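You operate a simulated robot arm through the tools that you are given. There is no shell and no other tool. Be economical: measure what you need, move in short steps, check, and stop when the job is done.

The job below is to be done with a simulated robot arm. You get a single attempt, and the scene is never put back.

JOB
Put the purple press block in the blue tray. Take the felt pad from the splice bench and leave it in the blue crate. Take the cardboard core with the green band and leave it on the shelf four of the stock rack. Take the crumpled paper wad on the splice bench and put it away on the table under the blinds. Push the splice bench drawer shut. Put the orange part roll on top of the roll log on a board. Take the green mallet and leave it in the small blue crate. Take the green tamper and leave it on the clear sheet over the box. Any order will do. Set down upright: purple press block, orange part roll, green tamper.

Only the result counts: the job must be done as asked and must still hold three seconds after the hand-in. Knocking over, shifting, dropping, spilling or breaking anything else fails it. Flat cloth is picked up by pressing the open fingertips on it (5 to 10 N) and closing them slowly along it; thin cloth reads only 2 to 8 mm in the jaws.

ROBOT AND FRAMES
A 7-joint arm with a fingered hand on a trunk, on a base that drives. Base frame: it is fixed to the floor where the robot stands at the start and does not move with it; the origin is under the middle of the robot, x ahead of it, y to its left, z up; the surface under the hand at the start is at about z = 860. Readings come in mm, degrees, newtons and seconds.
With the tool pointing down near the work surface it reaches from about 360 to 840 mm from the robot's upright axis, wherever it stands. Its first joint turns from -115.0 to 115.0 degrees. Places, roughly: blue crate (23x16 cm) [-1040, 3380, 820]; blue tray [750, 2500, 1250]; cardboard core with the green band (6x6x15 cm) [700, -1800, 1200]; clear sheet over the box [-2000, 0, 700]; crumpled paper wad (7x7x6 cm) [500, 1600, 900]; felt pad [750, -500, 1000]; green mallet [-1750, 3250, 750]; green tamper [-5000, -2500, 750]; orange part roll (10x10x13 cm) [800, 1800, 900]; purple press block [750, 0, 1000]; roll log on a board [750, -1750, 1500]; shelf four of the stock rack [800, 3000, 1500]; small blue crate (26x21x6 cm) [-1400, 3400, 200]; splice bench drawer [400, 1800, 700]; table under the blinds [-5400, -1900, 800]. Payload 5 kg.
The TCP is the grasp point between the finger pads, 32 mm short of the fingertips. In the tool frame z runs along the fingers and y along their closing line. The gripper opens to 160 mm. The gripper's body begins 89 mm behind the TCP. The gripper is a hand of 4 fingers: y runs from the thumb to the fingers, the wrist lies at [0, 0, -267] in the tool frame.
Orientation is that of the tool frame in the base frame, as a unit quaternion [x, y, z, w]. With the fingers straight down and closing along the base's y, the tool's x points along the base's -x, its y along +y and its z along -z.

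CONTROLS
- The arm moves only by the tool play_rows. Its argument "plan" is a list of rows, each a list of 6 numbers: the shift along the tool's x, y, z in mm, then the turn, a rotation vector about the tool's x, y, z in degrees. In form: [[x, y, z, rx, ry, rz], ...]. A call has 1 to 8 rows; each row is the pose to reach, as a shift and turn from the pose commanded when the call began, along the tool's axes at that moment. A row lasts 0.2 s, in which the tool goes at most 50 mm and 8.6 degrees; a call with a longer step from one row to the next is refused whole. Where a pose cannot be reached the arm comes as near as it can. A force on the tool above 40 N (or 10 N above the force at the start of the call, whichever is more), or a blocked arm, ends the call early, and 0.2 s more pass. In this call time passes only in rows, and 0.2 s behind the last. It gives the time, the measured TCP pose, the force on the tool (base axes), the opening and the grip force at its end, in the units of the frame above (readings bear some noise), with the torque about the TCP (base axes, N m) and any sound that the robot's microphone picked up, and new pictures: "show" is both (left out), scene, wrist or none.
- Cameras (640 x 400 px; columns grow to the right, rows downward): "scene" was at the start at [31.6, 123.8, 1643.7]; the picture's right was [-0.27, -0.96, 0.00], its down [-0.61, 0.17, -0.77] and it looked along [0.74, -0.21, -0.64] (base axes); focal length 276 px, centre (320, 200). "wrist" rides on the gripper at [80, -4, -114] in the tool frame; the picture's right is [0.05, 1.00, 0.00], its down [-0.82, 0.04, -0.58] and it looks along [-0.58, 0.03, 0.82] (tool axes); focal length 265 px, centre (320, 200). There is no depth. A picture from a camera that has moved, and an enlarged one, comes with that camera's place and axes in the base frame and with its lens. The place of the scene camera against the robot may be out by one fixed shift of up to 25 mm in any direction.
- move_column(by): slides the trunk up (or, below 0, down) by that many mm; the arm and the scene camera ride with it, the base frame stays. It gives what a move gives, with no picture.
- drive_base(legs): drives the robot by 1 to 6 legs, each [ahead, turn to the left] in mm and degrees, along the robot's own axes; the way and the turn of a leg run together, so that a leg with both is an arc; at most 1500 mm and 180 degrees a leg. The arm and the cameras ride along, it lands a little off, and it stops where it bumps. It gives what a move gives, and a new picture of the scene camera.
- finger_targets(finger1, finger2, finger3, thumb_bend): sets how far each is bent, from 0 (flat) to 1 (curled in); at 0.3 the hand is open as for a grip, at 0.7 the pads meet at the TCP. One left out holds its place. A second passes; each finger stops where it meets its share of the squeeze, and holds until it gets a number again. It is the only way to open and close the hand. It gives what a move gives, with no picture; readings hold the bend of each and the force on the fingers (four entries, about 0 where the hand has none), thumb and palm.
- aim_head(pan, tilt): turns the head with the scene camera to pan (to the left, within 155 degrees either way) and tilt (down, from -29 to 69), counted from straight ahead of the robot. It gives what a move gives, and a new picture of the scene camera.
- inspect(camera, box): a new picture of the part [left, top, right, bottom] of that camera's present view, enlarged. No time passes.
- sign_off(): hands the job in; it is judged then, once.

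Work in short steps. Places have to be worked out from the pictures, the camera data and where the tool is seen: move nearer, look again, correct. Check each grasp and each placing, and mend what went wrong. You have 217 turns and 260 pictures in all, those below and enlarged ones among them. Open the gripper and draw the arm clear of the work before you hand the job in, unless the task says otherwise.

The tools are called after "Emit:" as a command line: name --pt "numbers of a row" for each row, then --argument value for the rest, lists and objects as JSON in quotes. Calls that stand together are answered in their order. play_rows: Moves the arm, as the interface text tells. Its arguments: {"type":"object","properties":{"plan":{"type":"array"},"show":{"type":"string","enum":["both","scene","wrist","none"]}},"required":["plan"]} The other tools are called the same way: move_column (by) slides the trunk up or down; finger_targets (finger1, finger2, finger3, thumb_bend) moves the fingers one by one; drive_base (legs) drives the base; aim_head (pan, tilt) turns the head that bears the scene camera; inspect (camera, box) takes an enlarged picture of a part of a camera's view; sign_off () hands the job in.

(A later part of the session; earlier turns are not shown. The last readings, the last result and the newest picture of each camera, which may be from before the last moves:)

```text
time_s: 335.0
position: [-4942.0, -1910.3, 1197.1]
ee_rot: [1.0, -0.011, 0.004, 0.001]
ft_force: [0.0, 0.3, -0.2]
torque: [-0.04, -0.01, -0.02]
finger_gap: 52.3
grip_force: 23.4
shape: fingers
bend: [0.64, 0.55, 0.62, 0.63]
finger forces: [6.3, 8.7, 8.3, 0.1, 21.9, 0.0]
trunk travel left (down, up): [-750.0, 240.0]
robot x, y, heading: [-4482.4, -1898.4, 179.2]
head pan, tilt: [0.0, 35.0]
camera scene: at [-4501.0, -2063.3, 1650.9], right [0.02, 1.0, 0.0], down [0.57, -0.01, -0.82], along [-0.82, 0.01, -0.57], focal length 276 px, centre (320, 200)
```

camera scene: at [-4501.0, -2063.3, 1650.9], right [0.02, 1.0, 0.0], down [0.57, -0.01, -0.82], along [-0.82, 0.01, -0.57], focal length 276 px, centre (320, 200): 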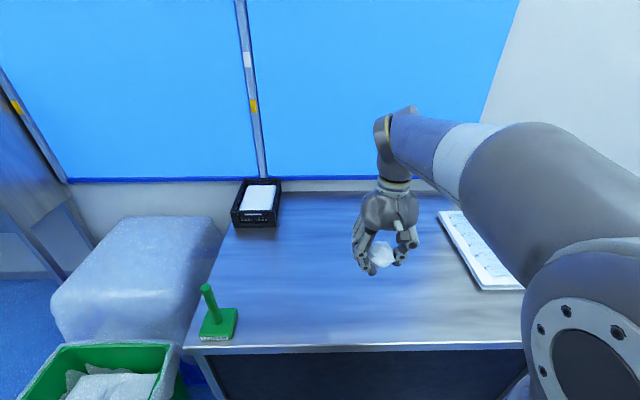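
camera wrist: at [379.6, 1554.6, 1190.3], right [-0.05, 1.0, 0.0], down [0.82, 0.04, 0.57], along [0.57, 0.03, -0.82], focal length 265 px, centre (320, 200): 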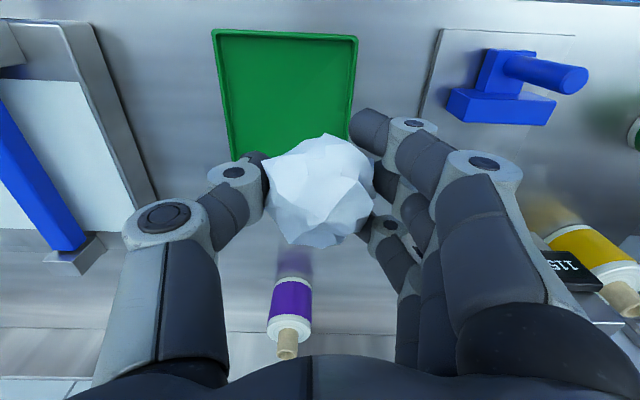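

I extend over the table's free middle and lower partway.

Emit:
play_rows --pt "-35 0 33 0 0 0" --pt "-70 0 66 0 0 0" --pt "-105 0 100 0 0 0" --pt "-140 0 133 0 0 0" --pt "-175 0 166 0 0 0" --pt "-205 0 200 0 0 0" --pt "-215 0 240 0 0 0"

```text
time_s: 336.6
position: [-5155.8, -1906.8, 953.9]
ee_rot: [1.0, -0.012, 0.005, 0.001]
ft_force: [-0.7, 0.6, -0.6]
torque: [-0.02, -0.01, 0.02]
finger_gap: 52.3
grip_force: 22.8
shape: fingers
bend: [0.64, 0.55, 0.62, 0.63]
finger forces: [6.9, 8.6, 8.9, 0.0, 21.7, 0.1]
trunk travel left (down, up): [-750.0, 240.0]
robot x, y, heading: [-4480.5, -1898.5, 178.8]
head pan, tilt: [0.0, 35.0]
camera scene: at [-4501.9, -2063.3, 1650.9], right [0.02, 1.0, 0.0], down [0.57, -0.01, -0.82], along [-0.82, 0.01, -0.57], focal length 276 px, centre (320, 200)
camera wrist: at [-5076.7, -1903.4, 1067.9], right [0.03, -1.0, 0.0], down [-0.82, -0.02, 0.57], along [-0.57, -0.02, -0.82], focal length 265 px, centre (320, 200)
```

scene: 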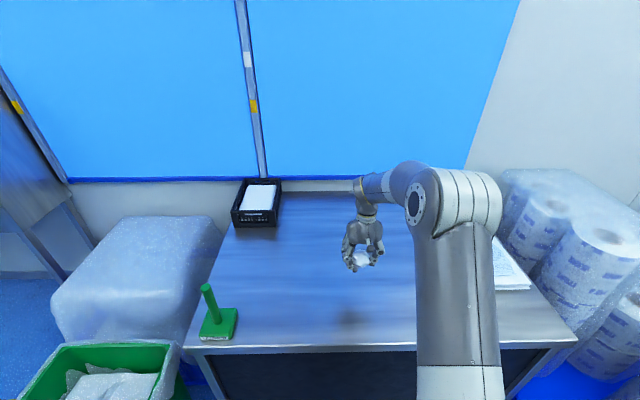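
wrist: 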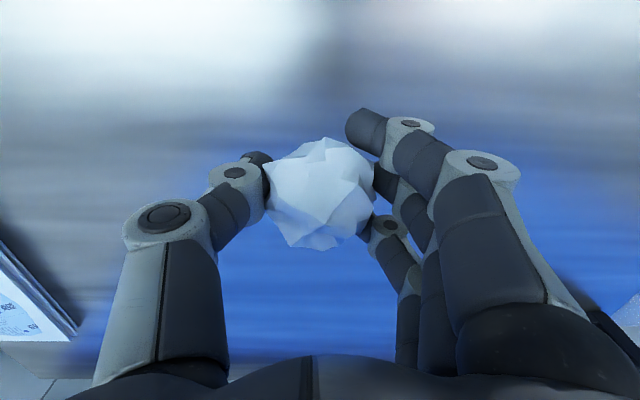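

Lower until the wad touches.

Emit:
play_rows --pt "0 0 30 0 0 0" --pt "0 0 60 0 0 0" --pt "0 0 75 0 0 0" --pt "0 0 85 0 0 0" --show "scene"

```text
time_s: 337.6
position: [-5154.5, -1906.5, 868.6]
ee_rot: [1.0, -0.011, 0.005, 0.001]
ft_force: [0.2, -0.2, -0.4]
torque: [-0.04, 0.02, 0.03]
finger_gap: 51.7
grip_force: 23.5
shape: fingers
bend: [0.64, 0.55, 0.62, 0.63]
finger forces: [7.2, 8.7, 9.2, 0.1, 21.7, 0.1]
trunk travel left (down, up): [-750.0, 240.0]
robot x, y, heading: [-4477.9, -1897.9, 178.9]
head pan, tilt: [0.0, 35.0]
camera scene: at [-4501.4, -2063.3, 1650.9], right [0.02, 1.0, 0.0], down [0.57, -0.01, -0.82], along [-0.82, 0.01, -0.57], focal length 276 px, centre (320, 200)
```

scene: 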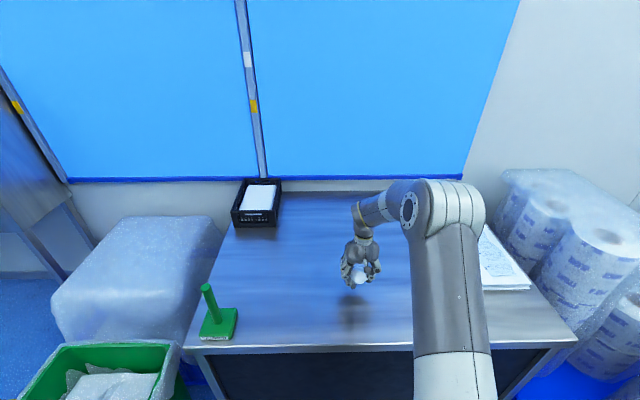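

Still in the air; continue down.

Emit:
play_rows --pt "0 0 12 0 0 0" --pt "0 0 24 0 0 0" --pt "0 0 34 0 0 0" --show "none"

Emit:
play_rows --pt "0 0 5 0 0 0" --pt "0 0 10 0 0 0" --pt "0 0 15 0 0 0" --show "wrist"

```text
time_s: 338.4
position: [-5153.6, -1906.4, 835.2]
ee_rot: [1.0, -0.011, 0.005, 0.001]
ft_force: [0.1, 0.3, -0.5]
torque: [0.0, -0.03, 0.01]
finger_gap: 51.9
grip_force: 23.4
shape: fingers
bend: [0.64, 0.55, 0.62, 0.63]
finger forces: [7.4, 8.7, 9.3, 0.1, 21.5, 0.1]
trunk travel left (down, up): [-750.0, 240.0]
robot x, y, heading: [-4482.4, -1897.8, 178.9]
head pan, tilt: [0.0, 35.0]
```

```text
time_s: 339.2
position: [-5153.4, -1907.4, 823.0]
ee_rot: [1.0, -0.011, 0.003, 0.001]
ft_force: [2.1, 0.1, 13.4]
torque: [-0.31, 0.03, 0.03]
finger_gap: 51.4
grip_force: 25.7
shape: fingers
bend: [0.65, 0.56, 0.63, 0.63]
finger forces: [9.0, 8.6, 10.0, 0.1, 24.0, 0.1]
trunk travel left (down, up): [-750.0, 240.0]
robot x, y, heading: [-4479.9, -1896.1, 179.1]
head pan, tilt: [0.0, 35.0]
camera wrist: at [-5074.4, -1903.7, 935.7], right [0.03, -1.0, 0.0], down [-0.82, -0.02, 0.57], along [-0.57, -0.02, -0.82], focal length 265 px, centre (320, 200)
```

wrist: 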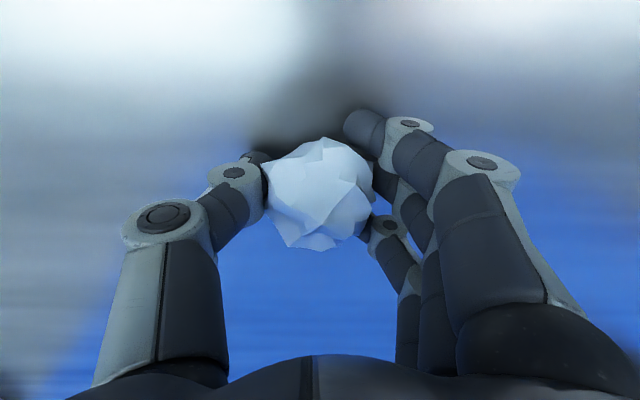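

Contact (table z≈778). I release and lift.

Emit:
finger_targets --finger1 0.35 --finger2 0.35 --finger3 0.35 --thumb_bend 0.35

Emit:
play_rows --pt "0 0 -35 0 0 0" --pt "0 0 -80 0 0 0" --pt "40 0 -110 0 0 0" --pt "80 0 -130 0 0 0" --pt "120 0 -155 0 0 0"

```text
time_s: 340.2
position: [-5153.6, -1906.7, 820.6]
ee_rot: [1.0, -0.011, 0.006, 0.001]
ft_force: [0.0, -0.5, 0.5]
torque: [0.02, 0.0, 0.0]
finger_gap: 150.6
grip_force: 0.0
shape: fingers
bend: [0.35, 0.35, 0.35, 0.35]
finger forces: [0.1, 0.0, 0.1, 0.0, 0.1, 0.0]
trunk travel left (down, up): [-750.0, 240.0]
robot x, y, heading: [-4480.5, -1895.9, 179.5]
head pan, tilt: [0.0, 35.0]
```

```text
time_s: 341.4
position: [-5033.4, -1909.8, 978.1]
ee_rot: [1.0, -0.011, 0.005, 0.001]
ft_force: [0.2, -0.2, 0.6]
torque: [-0.01, 0.01, 0.01]
finger_gap: 150.8
grip_force: 0.0
shape: fingers
bend: [0.35, 0.35, 0.35, 0.35]
finger forces: [0.0, 0.1, 0.0, 0.1, 0.1, 0.0]
trunk travel left (down, up): [-750.0, 240.0]
robot x, y, heading: [-4476.2, -1899.0, 179.1]
head pan, tilt: [0.0, 35.0]
camera scene: at [-4499.6, -2063.6, 1650.8], right [0.01, 1.0, 0.0], down [0.57, -0.01, -0.82], along [-0.82, 0.01, -0.57], focal length 276 px, centre (320, 200)
camera wrist: at [-4954.4, -1906.6, 1090.3], right [0.03, -1.0, 0.0], down [-0.82, -0.02, 0.57], along [-0.57, -0.02, -0.82], focal length 265 px, centre (320, 200)
```

scene: 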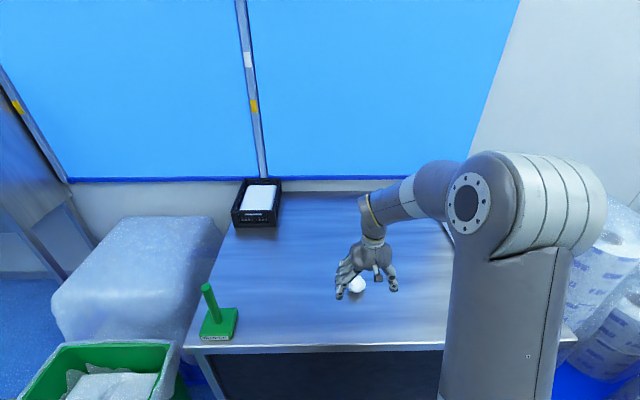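
wrist: 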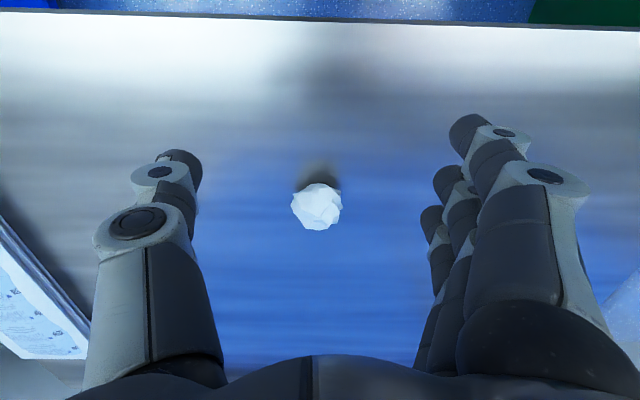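

The wad rests on the table. Now the green tamper at about (−5020, −2390): I swing the hand over there, high enough to clear its handle.

Emit:
play_rows --pt "2 30 -38 0 0 0" --pt "4 70 -65 0 0 0" --pt "6 115 -85 0 0 0" --pt "8 163 -95 0 0 0" --pt "9 212 -100 0 0 0" --pt "10 261 -100 0 0 0" --pt "11 310 -100 0 0 0" --pt "12 359 -100 0 0 0" --show "none"

Emit:
play_rows --pt "0 45 0 0 0 0" --pt "0 80 0 0 0 0"

```text
time_s: 343.2
position: [-5032.1, -2269.9, 1077.9]
ee_rot: [1.0, -0.011, 0.005, 0.0]
ft_force: [-0.6, 0.5, 0.1]
torque: [0.01, -0.01, 0.03]
finger_gap: 150.5
grip_force: 0.0
shape: fingers
bend: [0.35, 0.35, 0.35, 0.35]
finger forces: [0.0, 0.1, 0.1, 0.0, 0.0, 0.1]
trunk travel left (down, up): [-750.0, 240.0]
robot x, y, heading: [-4481.5, -1898.0, 179.2]
head pan, tilt: [0.0, 35.0]
```

```text
time_s: 343.8
position: [-5034.7, -2347.9, 1076.9]
ee_rot: [1.0, -0.014, 0.006, 0.0]
ft_force: [-0.4, -0.1, 0.3]
torque: [0.02, 0.0, 0.01]
finger_gap: 151.0
grip_force: 0.0
shape: fingers
bend: [0.35, 0.35, 0.35, 0.35]
finger forces: [0.1, 0.0, 0.1, 0.0, 0.0, 0.0]
trunk travel left (down, up): [-750.0, 240.0]
robot x, y, heading: [-4479.8, -1899.4, 179.0]
head pan, tilt: [0.0, 35.0]
camera scene: at [-4501.2, -2064.4, 1650.8], right [0.02, 1.0, 0.0], down [0.57, -0.01, -0.82], along [-0.82, 0.01, -0.57], focal length 276 px, centre (320, 200)
camera wrist: at [-4956.3, -2346.0, 1190.1], right [0.03, -1.0, 0.0], down [-0.82, -0.02, 0.57], along [-0.57, -0.02, -0.82], focal length 265 px, centre (320, 200)
```

scene: 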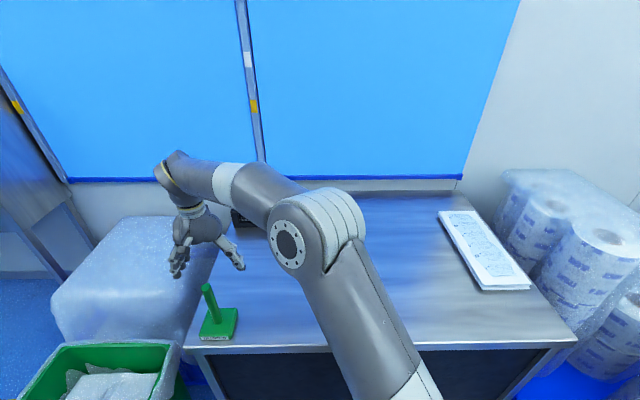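
wrist: 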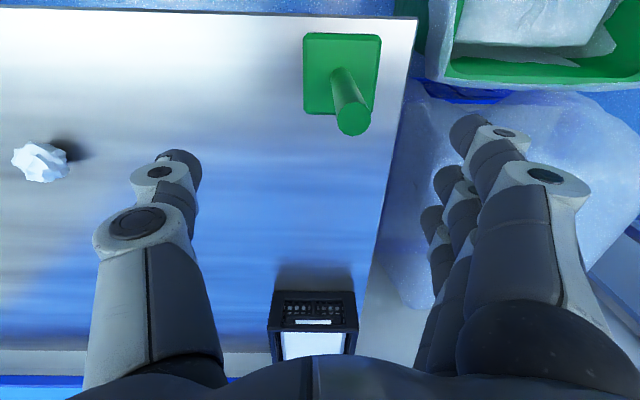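

The tamper base is centred near (−5019, −2378), its handle top at z≈985. I centre over the handle and descend partway.

Emit:
play_rows --pt "16 29 0 0 0 0" --pt "16 29 30 0 0 0" --pt "16 29 60 0 0 0" --show "wrist"

```text
time_s: 344.6
position: [-5018.7, -2377.0, 1016.8]
ee_rot: [1.0, -0.011, 0.004, 0.001]
ft_force: [-0.6, -0.6, -0.2]
torque: [0.05, -0.01, 0.01]
finger_gap: 150.5
grip_force: 0.2
shape: fingers
bend: [0.35, 0.35, 0.35, 0.35]
finger forces: [0.0, 0.0, 0.0, 0.0, 0.0, 0.0]
trunk travel left (down, up): [-750.0, 240.0]
robot x, y, heading: [-4482.6, -1898.3, 179.3]
head pan, tilt: [0.0, 35.0]
camera wrist: at [-4940.2, -2374.8, 1130.3], right [0.03, -1.0, 0.0], down [-0.82, -0.02, 0.57], along [-0.57, -0.02, -0.82], focal length 265 px, centre (320, 200)
```

wrist: 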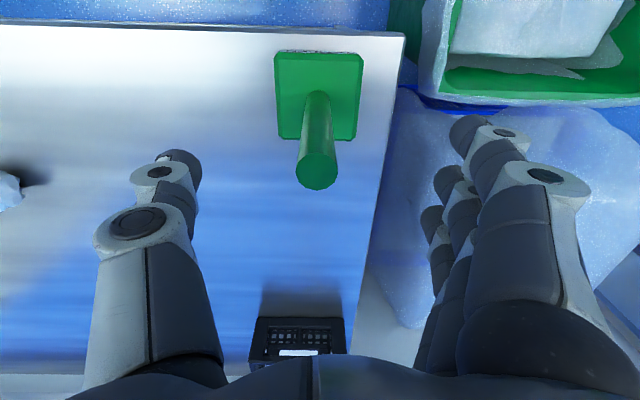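

Handle top triangulates to (−5024, −2377, 973). I descend to TCP z≈905 and close.

Emit:
play_rows --pt "-4 0 40 0 0 0" --pt "-4 0 80 0 0 0" --pt "-4 0 112 0 0 0" --show "wrist"

Emit:
finger_targets --finger1 0.75 --finger2 0.75 --finger3 0.75 --thumb_bend 0.72

Emit:
play_rows --pt "0 0 -10 0 0 0" --pt "0 0 -40 0 0 0" --pt "0 0 -80 0 0 0"

```text
time_s: 345.4
position: [-5022.0, -2377.2, 904.7]
ee_rot: [1.0, -0.012, 0.005, 0.0]
ft_force: [-0.7, -0.1, -0.6]
torque: [0.0, 0.0, -0.02]
finger_gap: 150.7
grip_force: 0.0
shape: fingers
bend: [0.35, 0.35, 0.35, 0.35]
finger forces: [0.0, 0.1, 0.0, 0.0, 0.0, 0.0]
trunk travel left (down, up): [-750.0, 240.0]
robot x, y, heading: [-4481.7, -1892.6, 179.2]
head pan, tilt: [0.0, 35.0]
camera wrist: at [-4943.0, -2374.8, 1018.0], right [0.03, -1.0, 0.0], down [-0.82, -0.02, 0.57], along [-0.57, -0.02, -0.82], focal length 265 px, centre (320, 200)
```

wrist: 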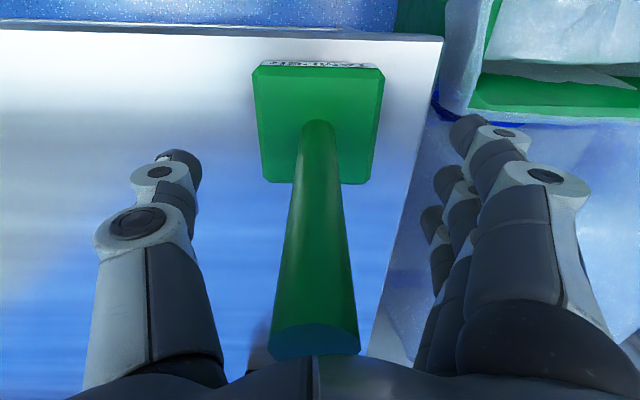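

```text
time_s: 346.4
position: [-5021.0, -2378.1, 905.0]
ee_rot: [1.0, -0.012, 0.005, 0.001]
ft_force: [-0.4, -0.4, 0.0]
torque: [-0.12, 0.05, -0.02]
finger_gap: 23.2
grip_force: 9.4
shape: fingers
bend: [0.75, 0.65, 0.75, 0.68]
finger forces: [0.1, 9.8, 0.1, 0.0, 9.4, 0.0]
trunk travel left (down, up): [-750.0, 240.0]
robot x, y, heading: [-4477.6, -1895.0, 179.3]
head pan, tilt: [0.0, 35.0]
```

```text
time_s: 347.2
position: [-5020.7, -2377.2, 986.2]
ee_rot: [1.0, -0.011, 0.005, 0.001]
ft_force: [0.0, 0.4, -2.8]
torque: [0.03, -0.02, 0.01]
finger_gap: 22.3
grip_force: 9.1
shape: fingers
bend: [0.75, 0.64, 0.75, 0.68]
finger forces: [0.0, 9.7, 0.1, 0.0, 9.6, 0.0]
trunk travel left (down, up): [-750.0, 240.0]
robot x, y, heading: [-4479.5, -1896.9, 179.3]
head pan, tilt: [0.0, 35.0]
camera scene: at [-4500.6, -2063.3, 1650.8], right [0.02, 1.0, 0.0], down [0.57, -0.01, -0.82], along [-0.82, 0.01, -0.57], focal length 276 px, centre (320, 200)
camera wrist: at [-4942.7, -2374.8, 1098.7], right [0.03, -1.0, 0.0], down [-0.82, -0.02, 0.57], along [-0.57, -0.02, -0.82], focal length 265 px, centre (320, 200)
```

scene: 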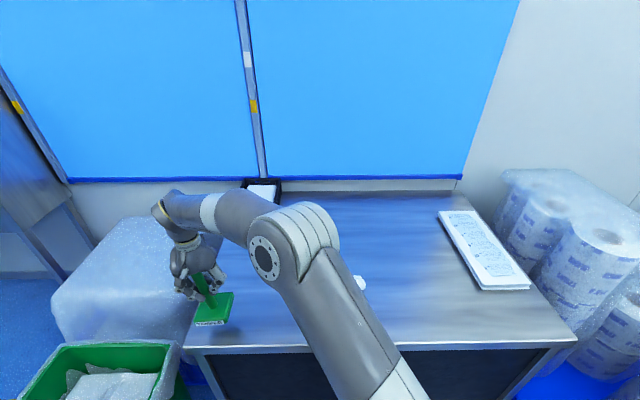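
wrist: 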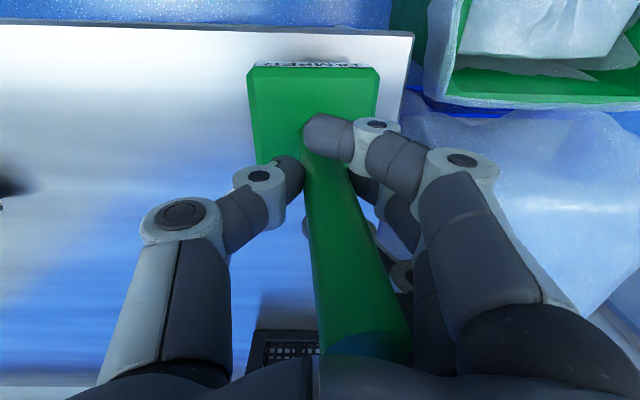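

The grip with only one finger and thumb let the tamper lean. I set it back down and will regrip with the hand level, three fingers stacked along the handle.

Emit:
play_rows --pt "0 0 40 0 0 0" --pt "0 0 70 0 0 0" --pt "0 0 76 0 0 0" --pt "0 0 80 0 0 0" --show "wrist"

```text
time_s: 348.2
position: [-5020.8, -2378.6, 906.4]
ee_rot: [1.0, -0.011, 0.004, 0.001]
ft_force: [-0.2, 1.7, 2.1]
torque: [-0.05, 0.01, 0.0]
finger_gap: 22.3
grip_force: 10.7
shape: fingers
bend: [0.75, 0.64, 0.75, 0.68]
finger forces: [0.0, 9.9, 0.0, 0.0, 11.4, 0.0]
trunk travel left (down, up): [-750.0, 240.0]
robot x, y, heading: [-4480.8, -1897.9, 179.3]
head pan, tilt: [0.0, 35.0]
camera wrist: at [-4942.1, -2375.0, 1019.5], right [0.03, -1.0, 0.0], down [-0.82, -0.02, 0.57], along [-0.57, -0.02, -0.82], focal length 265 px, centre (320, 200)
```

wrist: 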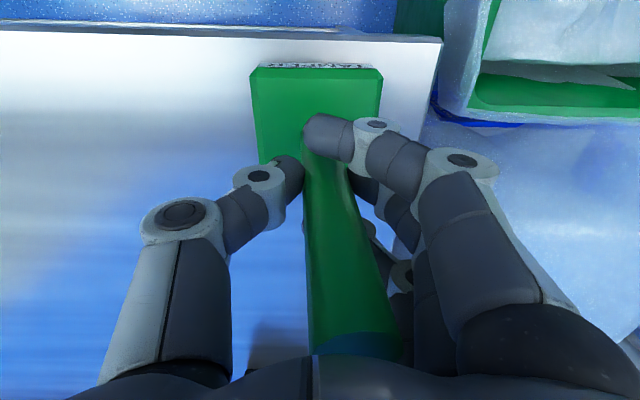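

It stands on the table again. I open and lift clear of the handle.

Emit:
finger_targets --finger1 0.35 --finger2 0.35 --finger3 0.35 --thumb_bend 0.35

Emit:
play_rows --pt "0 0 -45 0 0 0" --pt "0 0 -90 0 0 0" --pt "0 0 -135 0 0 0" --pt "40 0 -165 0 0 0" --pt "90 0 -165 0 0 0" --pt "140 0 -165 0 0 0"

```text
time_s: 349.2
position: [-5020.5, -2378.8, 905.0]
ee_rot: [1.0, -0.011, 0.005, 0.001]
ft_force: [0.5, 0.5, 0.2]
torque: [-0.02, -0.01, 0.02]
finger_gap: 150.4
grip_force: 0.0
shape: fingers
bend: [0.35, 0.35, 0.35, 0.35]
finger forces: [0.0, 0.0, 0.1, 0.0, 0.0, 0.1]
trunk travel left (down, up): [-750.0, 240.0]
robot x, y, heading: [-4481.8, -1895.1, 179.2]
head pan, tilt: [0.0, 35.0]
```

```text
time_s: 350.6
position: [-4881.0, -2382.2, 1073.6]
ee_rot: [1.0, -0.012, 0.004, 0.001]
ft_force: [0.2, 0.5, 1.2]
torque: [0.0, 0.02, -0.01]
finger_gap: 150.6
grip_force: 0.0
shape: fingers
bend: [0.35, 0.35, 0.35, 0.35]
finger forces: [0.0, 0.0, 0.0, 0.1, 0.0, 0.0]
trunk travel left (down, up): [-750.0, 240.0]
robot x, y, heading: [-4478.3, -1898.0, 179.1]
head pan, tilt: [0.0, 35.0]
camera scene: at [-4499.8, -2063.3, 1650.9], right [0.02, 1.0, 0.0], down [0.57, -0.01, -0.82], along [-0.82, 0.01, -0.57], focal length 276 px, centre (320, 200)
camera wrist: at [-4802.3, -2378.2, 1186.6], right [0.03, -1.0, 0.0], down [-0.82, -0.02, 0.57], along [-0.57, -0.02, -0.82], focal length 265 px, centre (320, 200)
```

scene: 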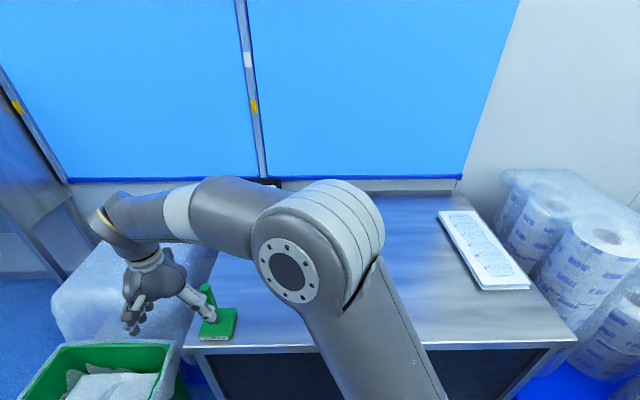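
wrist: 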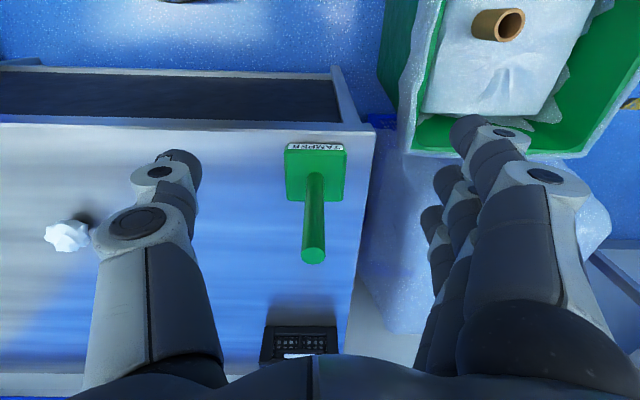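

The tamper stands upright. I bring the hand back in front of the robot while levelling it.

Emit:
play_rows --pt "-20 -40 0 0 -7.5 0" --pt "-40 -80 0 0 -15 0" --pt "-60 -120 0 0 -22.5 0" --pt "-80 -160 0 0 -30 0" --pt "-100 -200 0 0 -37.5 0" --pt "-120 -240 0 0 -45 0" --pt "-140 -280 0 0 -52.5 0" --pt "-160 -320 0 0 -60 0" --show "none"

Emit:
play_rows --pt "-8 -40 10 0 -7 0" --pt "-15 -80 20 0 -14 0" --pt "-23 -120 35 0 -21 0" --pt "-30 -160 50 0 -28 0" --show "none"

Emit:
drive_base --legs '[[0, 42]]'

Emit:
inspect --camera "wrist" --box '[0, 0, 640, 400]'

```text
time_s: 352.4
position: [-5034.9, -2056.4, 1068.2]
ee_rot: [0.869, -0.011, -0.495, -0.005]
ft_force: [-0.4, -0.9, -0.5]
torque: [0.02, -0.02, 0.0]
finger_gap: 150.9
grip_force: 0.2
shape: fingers
bend: [0.35, 0.35, 0.35, 0.35]
finger forces: [0.1, 0.0, 0.0, 0.1, 0.0, 0.1]
trunk travel left (down, up): [-750.0, 240.0]
robot x, y, heading: [-4479.8, -1899.2, 179.2]
head pan, tilt: [0.0, 35.0]
```

```text
time_s: 353.4
position: [-5076.8, -1978.0, 1137.4]
ee_rot: [0.767, -0.052, -0.639, -0.029]
ft_force: [-1.6, 2.2, 0.0]
torque: [-0.04, 0.0, 0.2]
finger_gap: 151.3
grip_force: 0.0
shape: fingers
bend: [0.35, 0.35, 0.35, 0.35]
finger forces: [0.0, 0.0, 0.0, 0.1, 0.0, 0.1]
out of reach, approached as far as the arm can: row 1, 2, 3, 4
trunk travel left (down, up): [-750.0, 240.0]
robot x, y, heading: [-4478.7, -1895.5, 179.1]
head pan, tilt: [0.0, 35.0]
```

```text
time_s: 355.8
position: [-4848.6, -2371.9, 1144.3]
ee_rot: [0.722, 0.249, -0.611, 0.208]
ft_force: [0.6, -1.0, -0.6]
torque: [-0.02, 0.02, 0.01]
finger_gap: 151.6
grip_force: 0.1
shape: fingers
bend: [0.35, 0.35, 0.35, 0.35]
finger forces: [0.0, 0.0, 0.0, 0.0, 0.0, 0.0]
trunk travel left (down, up): [-750.0, 240.0]
robot x, y, heading: [-4480.6, -1894.3, -138.8]
head pan, tilt: [0.0, 35.0]
camera scene: at [-4388.2, -2043.6, 1650.8], right [-0.66, 0.75, 0.0], down [0.43, 0.38, -0.82], along [-0.62, -0.54, -0.57], focal length 276 px, centre (320, 200)
```

scene: 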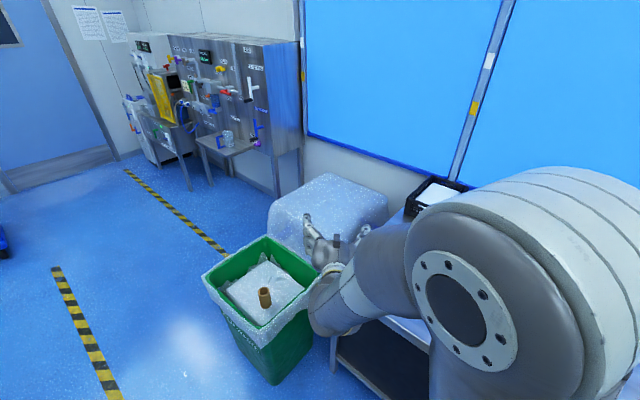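

```text
1.00 times, centred on (320, 200) of wrist (not enlarged: the box is as wide or as high as the picture)
camera zoom: at [-4753.1, -2290.1, 1081.9], right [0.62, -0.78, -0.05], down [0.37, 0.23, 0.9], along [-0.69, -0.58, 0.43], focal length 265 px, centre (320, 200)
```

zoom: 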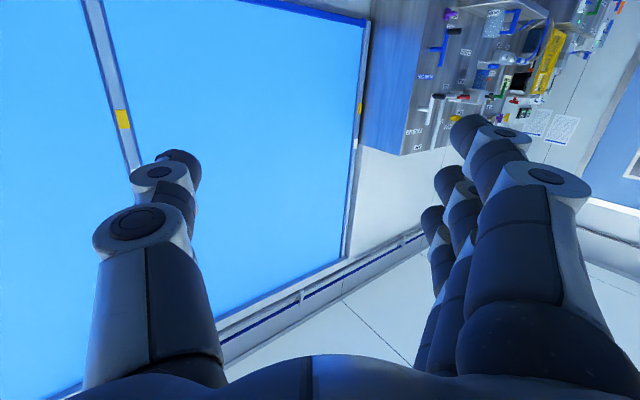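

I level the hand properly facing the tamper and shift sideways, then lower the trunk so the hand is at handle height.

Emit:
play_rows --pt "0 -40 12 -1.2 -3.2 0" --pt "0 -80 24 -2.4 -6.4 0" --pt "0 -110 36 -3.4 -9.6 0" --show "none"

Emit:
move_column --by -200

Emit:
aim_head --pan 10 --tilt 35

Emit:
inspect --camera "wrist" --box '[0, 0, 640, 400]'

```text
time_s: 356.8
position: [-4937.2, -2284.2, 1196.9]
ee_rot: [0.715, 0.159, -0.665, 0.146]
ft_force: [-0.3, -0.5, -0.2]
torque: [0.0, 0.01, -0.04]
finger_gap: 151.1
grip_force: 0.1
shape: fingers
bend: [0.35, 0.35, 0.35, 0.35]
finger forces: [0.0, 0.1, 0.0, 0.0, 0.1, 0.0]
out of reach, approached as far as the arm can: row 1, 2, 3
trunk travel left (down, up): [-750.0, 240.0]
robot x, y, heading: [-4480.3, -1900.2, -138.8]
head pan, tilt: [0.0, 35.0]
stopped in row 3: the arm was blocked; the commanded pose is now the measured one
```

```text
time_s: 358.9
position: [-4936.9, -2285.4, 996.6]
ee_rot: [0.715, 0.159, -0.665, 0.146]
ft_force: [0.7, 0.9, 0.6]
torque: [0.01, 0.01, 0.01]
finger_gap: 151.3
grip_force: 0.0
shape: fingers
bend: [0.35, 0.35, 0.35, 0.35]
finger forces: [0.0, 0.0, 0.0, 0.0, 0.0, 0.0]
trunk travel left (down, up): [-550.0, 440.0]
robot x, y, heading: [-4474.7, -1902.1, -138.9]
head pan, tilt: [0.0, 35.0]
```

```text
time_s: 359.7
position: [-4936.3, -2283.1, 996.7]
ee_rot: [0.714, 0.16, -0.665, 0.147]
ft_force: [0.3, 0.3, 0.6]
torque: [0.01, -0.01, 0.0]
finger_gap: 151.4
grip_force: 0.1
shape: fingers
bend: [0.35, 0.35, 0.35, 0.35]
finger forces: [0.0, 0.0, 0.0, 0.0, 0.1, 0.0]
trunk travel left (down, up): [-550.0, 440.0]
robot x, y, heading: [-4480.4, -1898.1, -138.8]
head pan, tilt: [10.0, 35.0]
camera scene: at [-4377.4, -2054.1, 1450.9], right [-0.78, 0.63, 0.0], down [0.36, 0.45, -0.82], along [-0.51, -0.64, -0.57], focal length 276 px, centre (320, 200)
```

scene: 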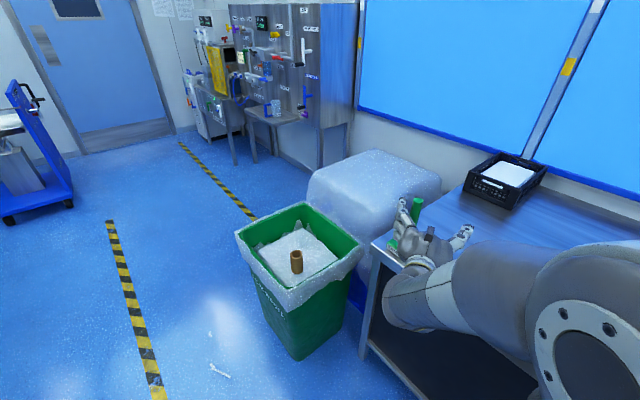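

```text
1.00 times, centred on (320, 200) of wrist (not enlarged: the box is as wide or as high as the picture)
camera zoom: at [-4831.3, -2229.5, 923.6], right [0.42, -0.9, -0.05], down [0.49, 0.18, 0.86], along [-0.76, -0.39, 0.52], focal length 265 px, centre (320, 200)
```

zoom: 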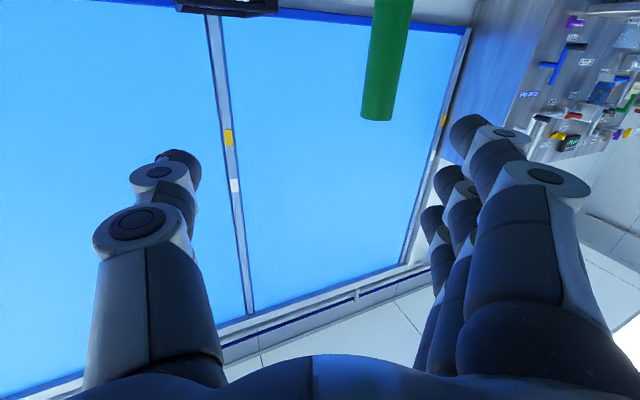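

The handle is visible, slightly left-ahead. I lower and shift sideways to align, then view.

Emit:
play_rows --pt "28 16 0 0 -1.5 0" --pt "56 32 0 0 -3 0" --pt "86 48 0 0 -4 0" --show "wrist"

```text
time_s: 360.5
position: [-4910.1, -2325.6, 910.5]
ee_rot: [0.691, 0.154, -0.69, 0.152]
ft_force: [0.2, 1.0, -0.9]
torque: [-0.01, -0.02, 0.03]
finger_gap: 151.1
grip_force: 0.0
shape: fingers
bend: [0.35, 0.35, 0.35, 0.35]
finger forces: [0.1, 0.0, 0.0, 0.1, 0.0, 0.1]
out of reach, approached as far as the arm can: row 1
trunk travel left (down, up): [-550.0, 440.0]
robot x, y, heading: [-4480.7, -1897.5, -138.9]
head pan, tilt: [10.0, 35.0]
camera wrist: at [-4810.1, -2273.4, 829.5], right [0.42, -0.91, -0.05], down [0.54, 0.2, 0.82], along [-0.73, -0.37, 0.57], focal length 265 px, centre (320, 200)
```

wrist: 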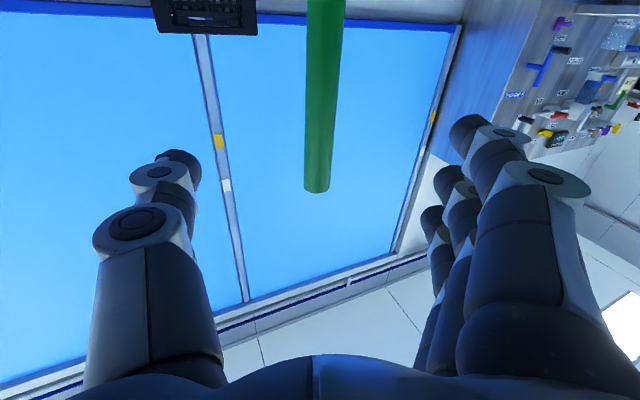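

Aligned. I advance 118 mm and close on the handle.

Emit:
play_rows --pt "0 0 40 0 0 0" --pt "0 0 80 0 0 0" --pt "0 0 118 0 0 0" --show "wrist"

Emit:
finger_targets --finger1 0.75 --finger2 0.75 --finger3 0.75 --thumb_bend 0.72

Emit:
play_rows --pt "-20 0 0 0 0 0" --pt "-60 0 0 0 0 0"

```text
time_s: 361.3
position: [-5010.9, -2380.4, 949.5]
ee_rot: [0.692, 0.151, -0.689, 0.151]
ft_force: [-0.4, 1.6, -0.6]
torque: [-0.02, 0.0, 0.14]
finger_gap: 151.0
grip_force: 0.1
shape: fingers
bend: [0.35, 0.35, 0.35, 0.35]
finger forces: [0.0, 0.0, 0.0, 0.0, 0.2, 0.0]
out of reach, approached as far as the arm can: row 2, 3
trunk travel left (down, up): [-550.0, 440.0]
robot x, y, heading: [-4480.7, -1899.9, -138.9]
head pan, tilt: [10.0, 35.0]
camera wrist: at [-4910.5, -2327.9, 869.8], right [0.42, -0.91, -0.05], down [0.54, 0.2, 0.82], along [-0.73, -0.37, 0.57], focal length 265 px, centre (320, 200)
```

wrist: 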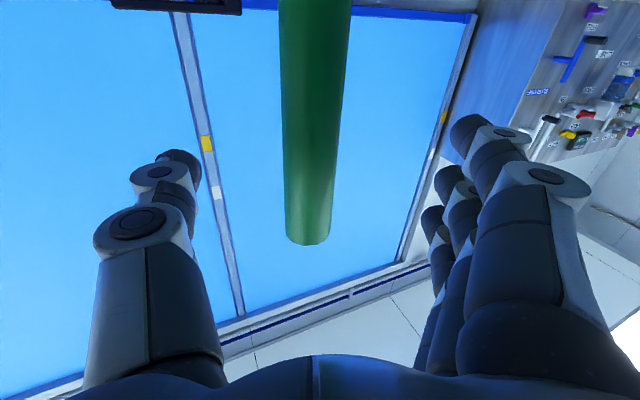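

```text
time_s: 362.3
position: [-5008.0, -2383.1, 950.3]
ee_rot: [0.691, 0.153, -0.69, 0.151]
ft_force: [-0.2, -0.6, -0.2]
torque: [0.0, 0.0, 0.01]
finger_gap: 18.5
grip_force: 0.0
shape: fingers
bend: [0.75, 0.73, 0.75, 0.71]
finger forces: [0.1, 0.0, 0.0, 0.1, 0.1, 0.0]
trunk travel left (down, up): [-550.0, 440.0]
robot x, y, heading: [-4481.8, -1895.1, -138.9]
head pan, tilt: [10.0, 35.0]
```

```text
time_s: 362.9
position: [-5007.6, -2383.9, 1010.6]
ee_rot: [0.692, 0.153, -0.69, 0.151]
ft_force: [-0.3, -0.5, 0.2]
torque: [0.02, 0.01, -0.03]
finger_gap: 18.0
grip_force: 0.0
shape: fingers
bend: [0.75, 0.73, 0.75, 0.71]
finger forces: [0.0, 0.0, 0.0, 0.0, 0.1, 0.0]
trunk travel left (down, up): [-550.0, 440.0]
robot x, y, heading: [-4476.9, -1896.6, -138.9]
head pan, tilt: [10.0, 35.0]
camera scene: at [-4377.5, -2053.9, 1450.8], right [-0.78, 0.63, 0.0], down [0.36, 0.45, -0.82], along [-0.51, -0.64, -0.57], focal length 276 px, centre (320, 200)
camera wrist: at [-4907.4, -2331.3, 929.8], right [0.42, -0.91, -0.05], down [0.54, 0.2, 0.82], along [-0.73, -0.37, 0.57], focal length 265 px, centre (320, 200)
```

scene: 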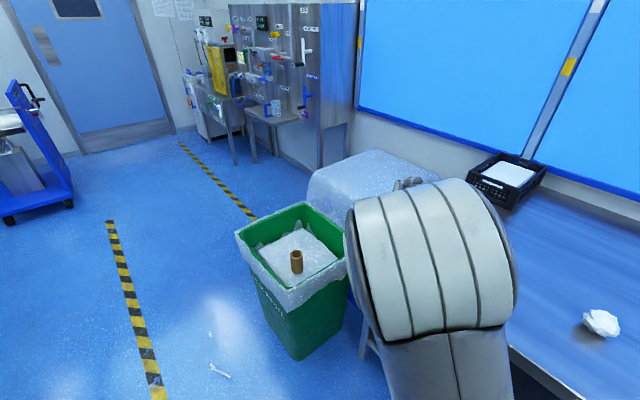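
wrist: 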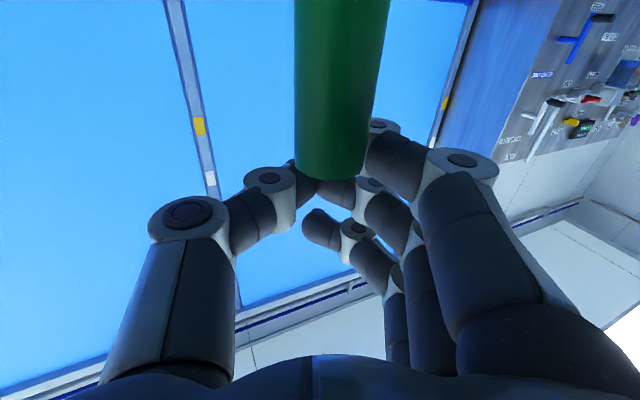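

The arm's reach limit lifted the hand and it closed above/behind the handle top. I rise clear, open, and look at the tamper from a tilted view.

Emit:
play_rows --pt "-40 0 0 0 0 0" --pt "-80 0 -20 0 0 0" --show "none"

Emit:
finger_targets --finger1 0.4 --finger2 0.4 --finger3 0.4 --thumb_bend 0.4

Emit:
play_rows --pt "-10 0 -15 0 8 0" --pt "-20 0 -30 0 16 0" --pt "-20 0 -50 0 24 0" --pt "-20 0 -70 0 32 0" --pt "-20 0 -90 0 40 0" --pt "-20 0 -100 0 48 0" --pt "-20 0 -110 0 54 0"

```text
time_s: 363.5
position: [-4988.2, -2375.2, 1090.7]
ee_rot: [0.691, 0.154, -0.69, 0.153]
ft_force: [0.1, -0.1, -0.3]
torque: [0.04, -0.02, 0.0]
finger_gap: 18.4
grip_force: 0.0
shape: fingers
bend: [0.75, 0.73, 0.75, 0.71]
finger forces: [0.0, 0.1, 0.0, 0.0, 0.1, 0.1]
trunk travel left (down, up): [-550.0, 440.0]
robot x, y, heading: [-4484.8, -1896.6, -138.8]
head pan, tilt: [10.0, 35.0]
```

```text
time_s: 364.5
position: [-4988.2, -2376.4, 1089.6]
ee_rot: [0.691, 0.153, -0.69, 0.151]
ft_force: [-0.1, -0.6, 0.5]
torque: [-0.01, 0.0, 0.01]
finger_gap: 130.4
grip_force: 0.1
shape: fingers
bend: [0.4, 0.4, 0.4, 0.4]
finger forces: [0.0, 0.0, 0.0, 0.1, 0.1, 0.1]
trunk travel left (down, up): [-550.0, 440.0]
robot x, y, heading: [-4478.2, -1897.0, -138.5]
head pan, tilt: [10.0, 35.0]
```

```text
time_s: 366.1
position: [-4888.1, -2330.2, 1111.3]
ee_rot: [0.929, 0.206, -0.299, 0.066]
ft_force: [-0.2, 0.4, -0.4]
torque: [0.0, 0.04, 0.0]
finger_gap: 130.5
grip_force: 0.0
shape: fingers
bend: [0.4, 0.4, 0.4, 0.4]
finger forces: [0.0, 0.0, 0.1, 0.0, 0.0, 0.1]
trunk travel left (down, up): [-550.0, 440.0]
robot x, y, heading: [-4481.5, -1899.4, -138.9]
head pan, tilt: [10.0, 35.0]
camera scene: at [-4377.4, -2054.2, 1450.8], right [-0.78, 0.63, 0.0], down [0.36, 0.45, -0.82], along [-0.51, -0.64, -0.57], focal length 276 px, centre (320, 200)
camera wrist: at [-4771.6, -2269.5, 1155.2], right [0.46, -0.89, -0.03], down [-0.28, -0.18, 0.94], along [-0.84, -0.43, -0.33], focal length 265 px, centre (320, 200)
```

scene: 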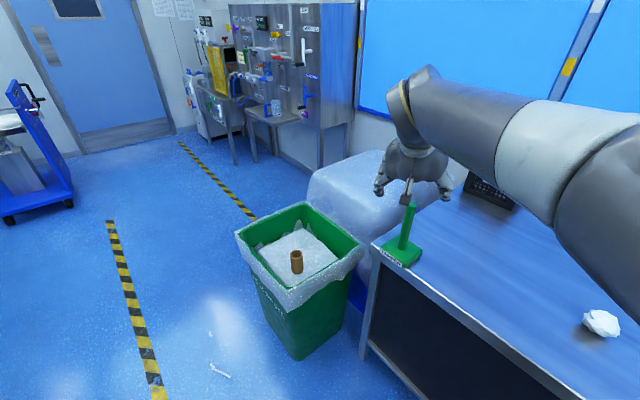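
wrist: 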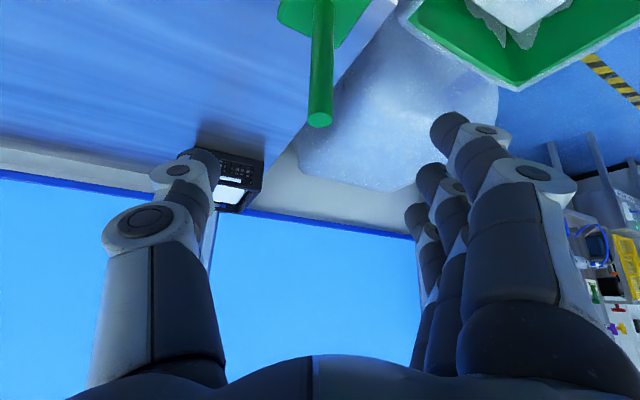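

The tamper still stands, handle now near (−4999, −2382). Lowering the trunk further will give a level hand more reach: I level the hand again, lower the trunk, and re-approach.

Emit:
play_rows --pt "0 0 0 0 -7.7 0" --pt "0 0 0 0 -15.4 0" --pt "0 0 0 0 -23.1 0" --pt "0 0 0 0 -30.8 0" --pt "0 0 0 0 -38.5 0" --pt "0 0 0 0 -46.2 0" --pt "0 0 0 0 -54 0" --show "none"

Emit:
move_column --by -200

Emit:
inspect --camera "wrist" --box '[0, 0, 640, 400]'

Emit:
inspect --camera "scene" --box '[320, 100, 520, 225]'

```text
time_s: 367.7
position: [-4890.3, -2330.2, 1110.2]
ee_rot: [0.691, 0.153, -0.69, 0.152]
ft_force: [-0.1, -0.8, 0.4]
torque: [-0.01, 0.0, 0.05]
finger_gap: 130.6
grip_force: 0.0
shape: fingers
bend: [0.4, 0.4, 0.4, 0.4]
finger forces: [0.0, 0.0, 0.0, 0.0, 0.0, 0.0]
trunk travel left (down, up): [-550.0, 440.0]
robot x, y, heading: [-4478.0, -1897.5, -138.9]
head pan, tilt: [10.0, 35.0]
```

```text
time_s: 369.8
position: [-4890.1, -2329.8, 911.2]
ee_rot: [0.691, 0.154, -0.69, 0.152]
ft_force: [0.2, 0.2, 0.9]
torque: [-0.01, 0.01, 0.01]
finger_gap: 130.5
grip_force: 0.0
shape: fingers
bend: [0.4, 0.4, 0.4, 0.4]
finger forces: [0.1, 0.0, 0.1, 0.0, 0.1, 0.0]
trunk travel left (down, up): [-350.0, 640.0]
robot x, y, heading: [-4479.3, -1898.4, -138.9]
head pan, tilt: [10.0, 35.0]
```

```text
1.00 times, centred on (320, 200) of wrist (not enlarged: the box is as wide or as high as the picture)
camera zoom: at [-4788.7, -2277.0, 829.7], right [0.42, -0.91, -0.05], down [0.54, 0.2, 0.82], along [-0.73, -0.37, 0.57], focal length 265 px, centre (320, 200)
```

zoom: 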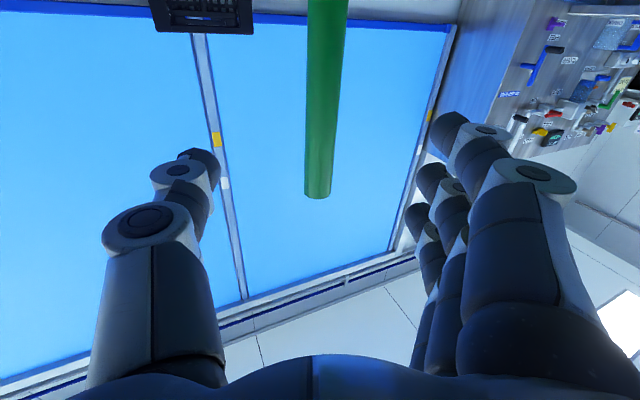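

```text
3.20 times, centred on (420, 162) of scene
camera zoom: at [-4377.3, -2054.1, 1250.9], right [-0.78, 0.63, 0.0], down [0.36, 0.45, -0.82], along [-0.51, -0.64, -0.57], focal length 882 px, centre (0, 320)
```

zoom: 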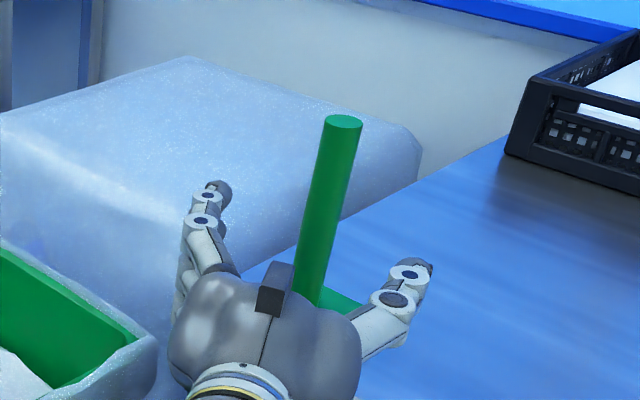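

I advance 80 mm and check the alignment and distance.

Emit:
play_rows --pt "3 0 40 0 0 0" --pt "5 0 80 0 0 0" --show "both"

Emit:
inspect --camera "scene" --box '[320, 100, 520, 225]'

```text
time_s: 370.4
position: [-4961.6, -2361.9, 905.0]
ee_rot: [0.691, 0.152, -0.69, 0.151]
ft_force: [0.0, 0.1, 0.7]
torque: [-0.02, -0.08, -0.02]
finger_gap: 130.7
grip_force: 0.1
shape: fingers
bend: [0.4, 0.4, 0.4, 0.4]
finger forces: [0.0, 0.0, 0.1, 0.0, 0.0, 0.0]
trunk travel left (down, up): [-350.0, 640.0]
robot x, y, heading: [-4479.0, -1897.1, -138.8]
head pan, tilt: [10.0, 35.0]
camera scene: at [-4377.0, -2053.9, 1250.8], right [-0.78, 0.63, 0.0], down [0.36, 0.45, -0.82], along [-0.51, -0.64, -0.57], focal length 276 px, centre (320, 200)
camera wrist: at [-4862.0, -2310.3, 823.4], right [0.42, -0.91, -0.05], down [0.54, 0.2, 0.82], along [-0.73, -0.37, 0.57], focal length 265 px, centre (320, 200)
```

scene: 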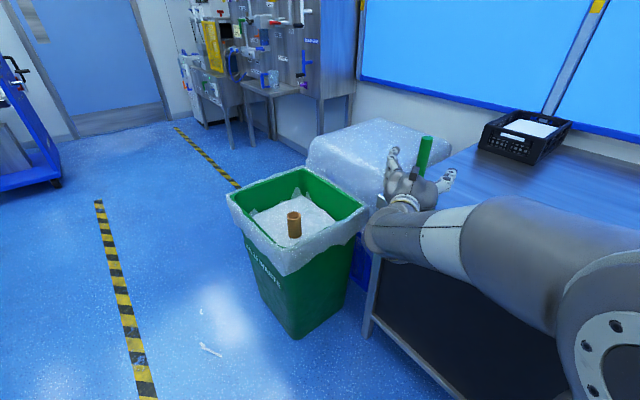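
wrist: 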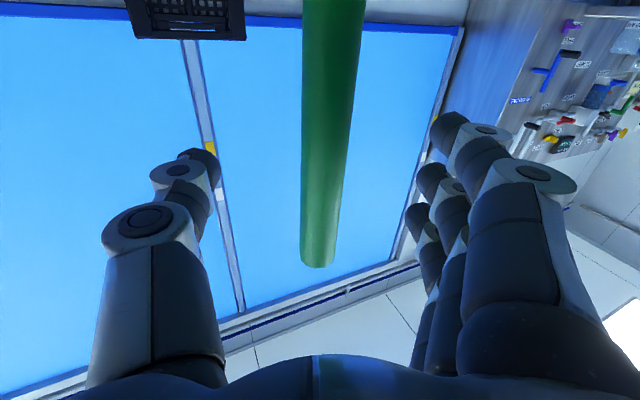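

```text
3.20 times, centred on (420, 162) of scene
camera zoom: at [-4377.0, -2053.9, 1250.8], right [-0.78, 0.63, 0.0], down [0.36, 0.45, -0.82], along [-0.51, -0.64, -0.57], focal length 882 px, centre (0, 320)
```

zoom: 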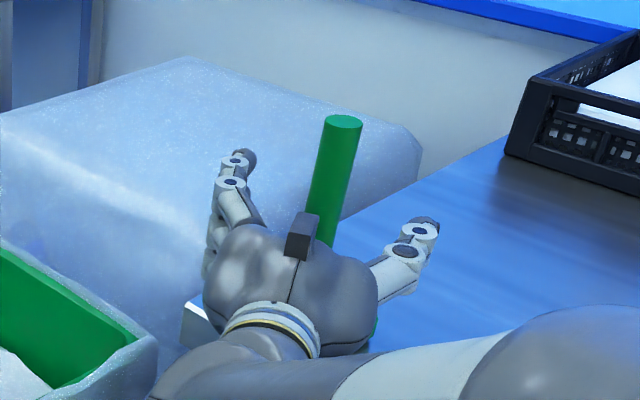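

Triangulation puts the handle 21 mm ahead. I advance 20 mm and close.

Emit:
play_rows --pt "0 -2 20 0 0 0" --show "none"

Emit:
finger_targets --finger1 0.75 --finger2 0.75 --finger3 0.75 --thumb_bend 0.72

Emit:
inspect --camera "wrist" --box '[0, 0, 640, 400]'

```text
time_s: 370.8
position: [-4981.3, -2369.1, 904.8]
ee_rot: [0.691, 0.154, -0.69, 0.152]
ft_force: [1.0, 0.2, -0.3]
torque: [0.04, -0.02, -0.05]
finger_gap: 130.7
grip_force: 0.1
shape: fingers
bend: [0.4, 0.4, 0.4, 0.4]
finger forces: [0.0, 0.0, 0.0, 0.0, 0.0, 0.0]
trunk travel left (down, up): [-350.0, 640.0]
robot x, y, heading: [-4478.5, -1894.6, -138.7]
head pan, tilt: [10.0, 35.0]
```

```text
time_s: 371.8
position: [-4982.1, -2369.3, 903.8]
ee_rot: [0.691, 0.153, -0.69, 0.152]
ft_force: [-0.7, -0.1, -0.1]
torque: [0.0, 0.01, 0.03]
finger_gap: 18.3
grip_force: 0.5
shape: fingers
bend: [0.75, 0.73, 0.75, 0.71]
finger forces: [0.1, 0.0, 0.1, 0.0, 0.5, 0.0]
trunk travel left (down, up): [-350.0, 640.0]
robot x, y, heading: [-4479.1, -1895.8, -138.9]
head pan, tilt: [10.0, 35.0]
```

```text
1.00 times, centred on (320, 200) of wrist (not enlarged: the box is as wide or as high as the picture)
camera zoom: at [-4880.8, -2316.8, 823.2], right [0.42, -0.91, -0.05], down [0.54, 0.2, 0.82], along [-0.73, -0.37, 0.57], focal length 265 px, centre (320, 200)
```

zoom: 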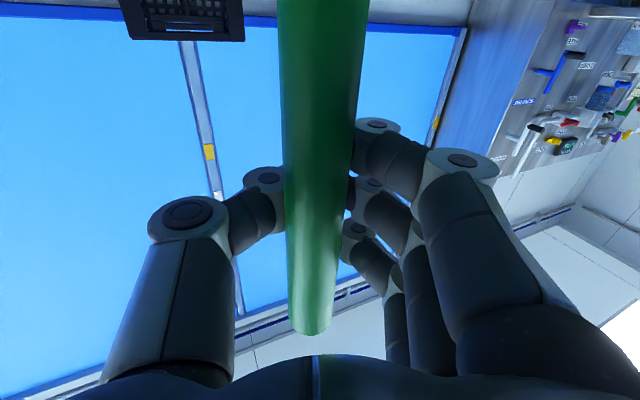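

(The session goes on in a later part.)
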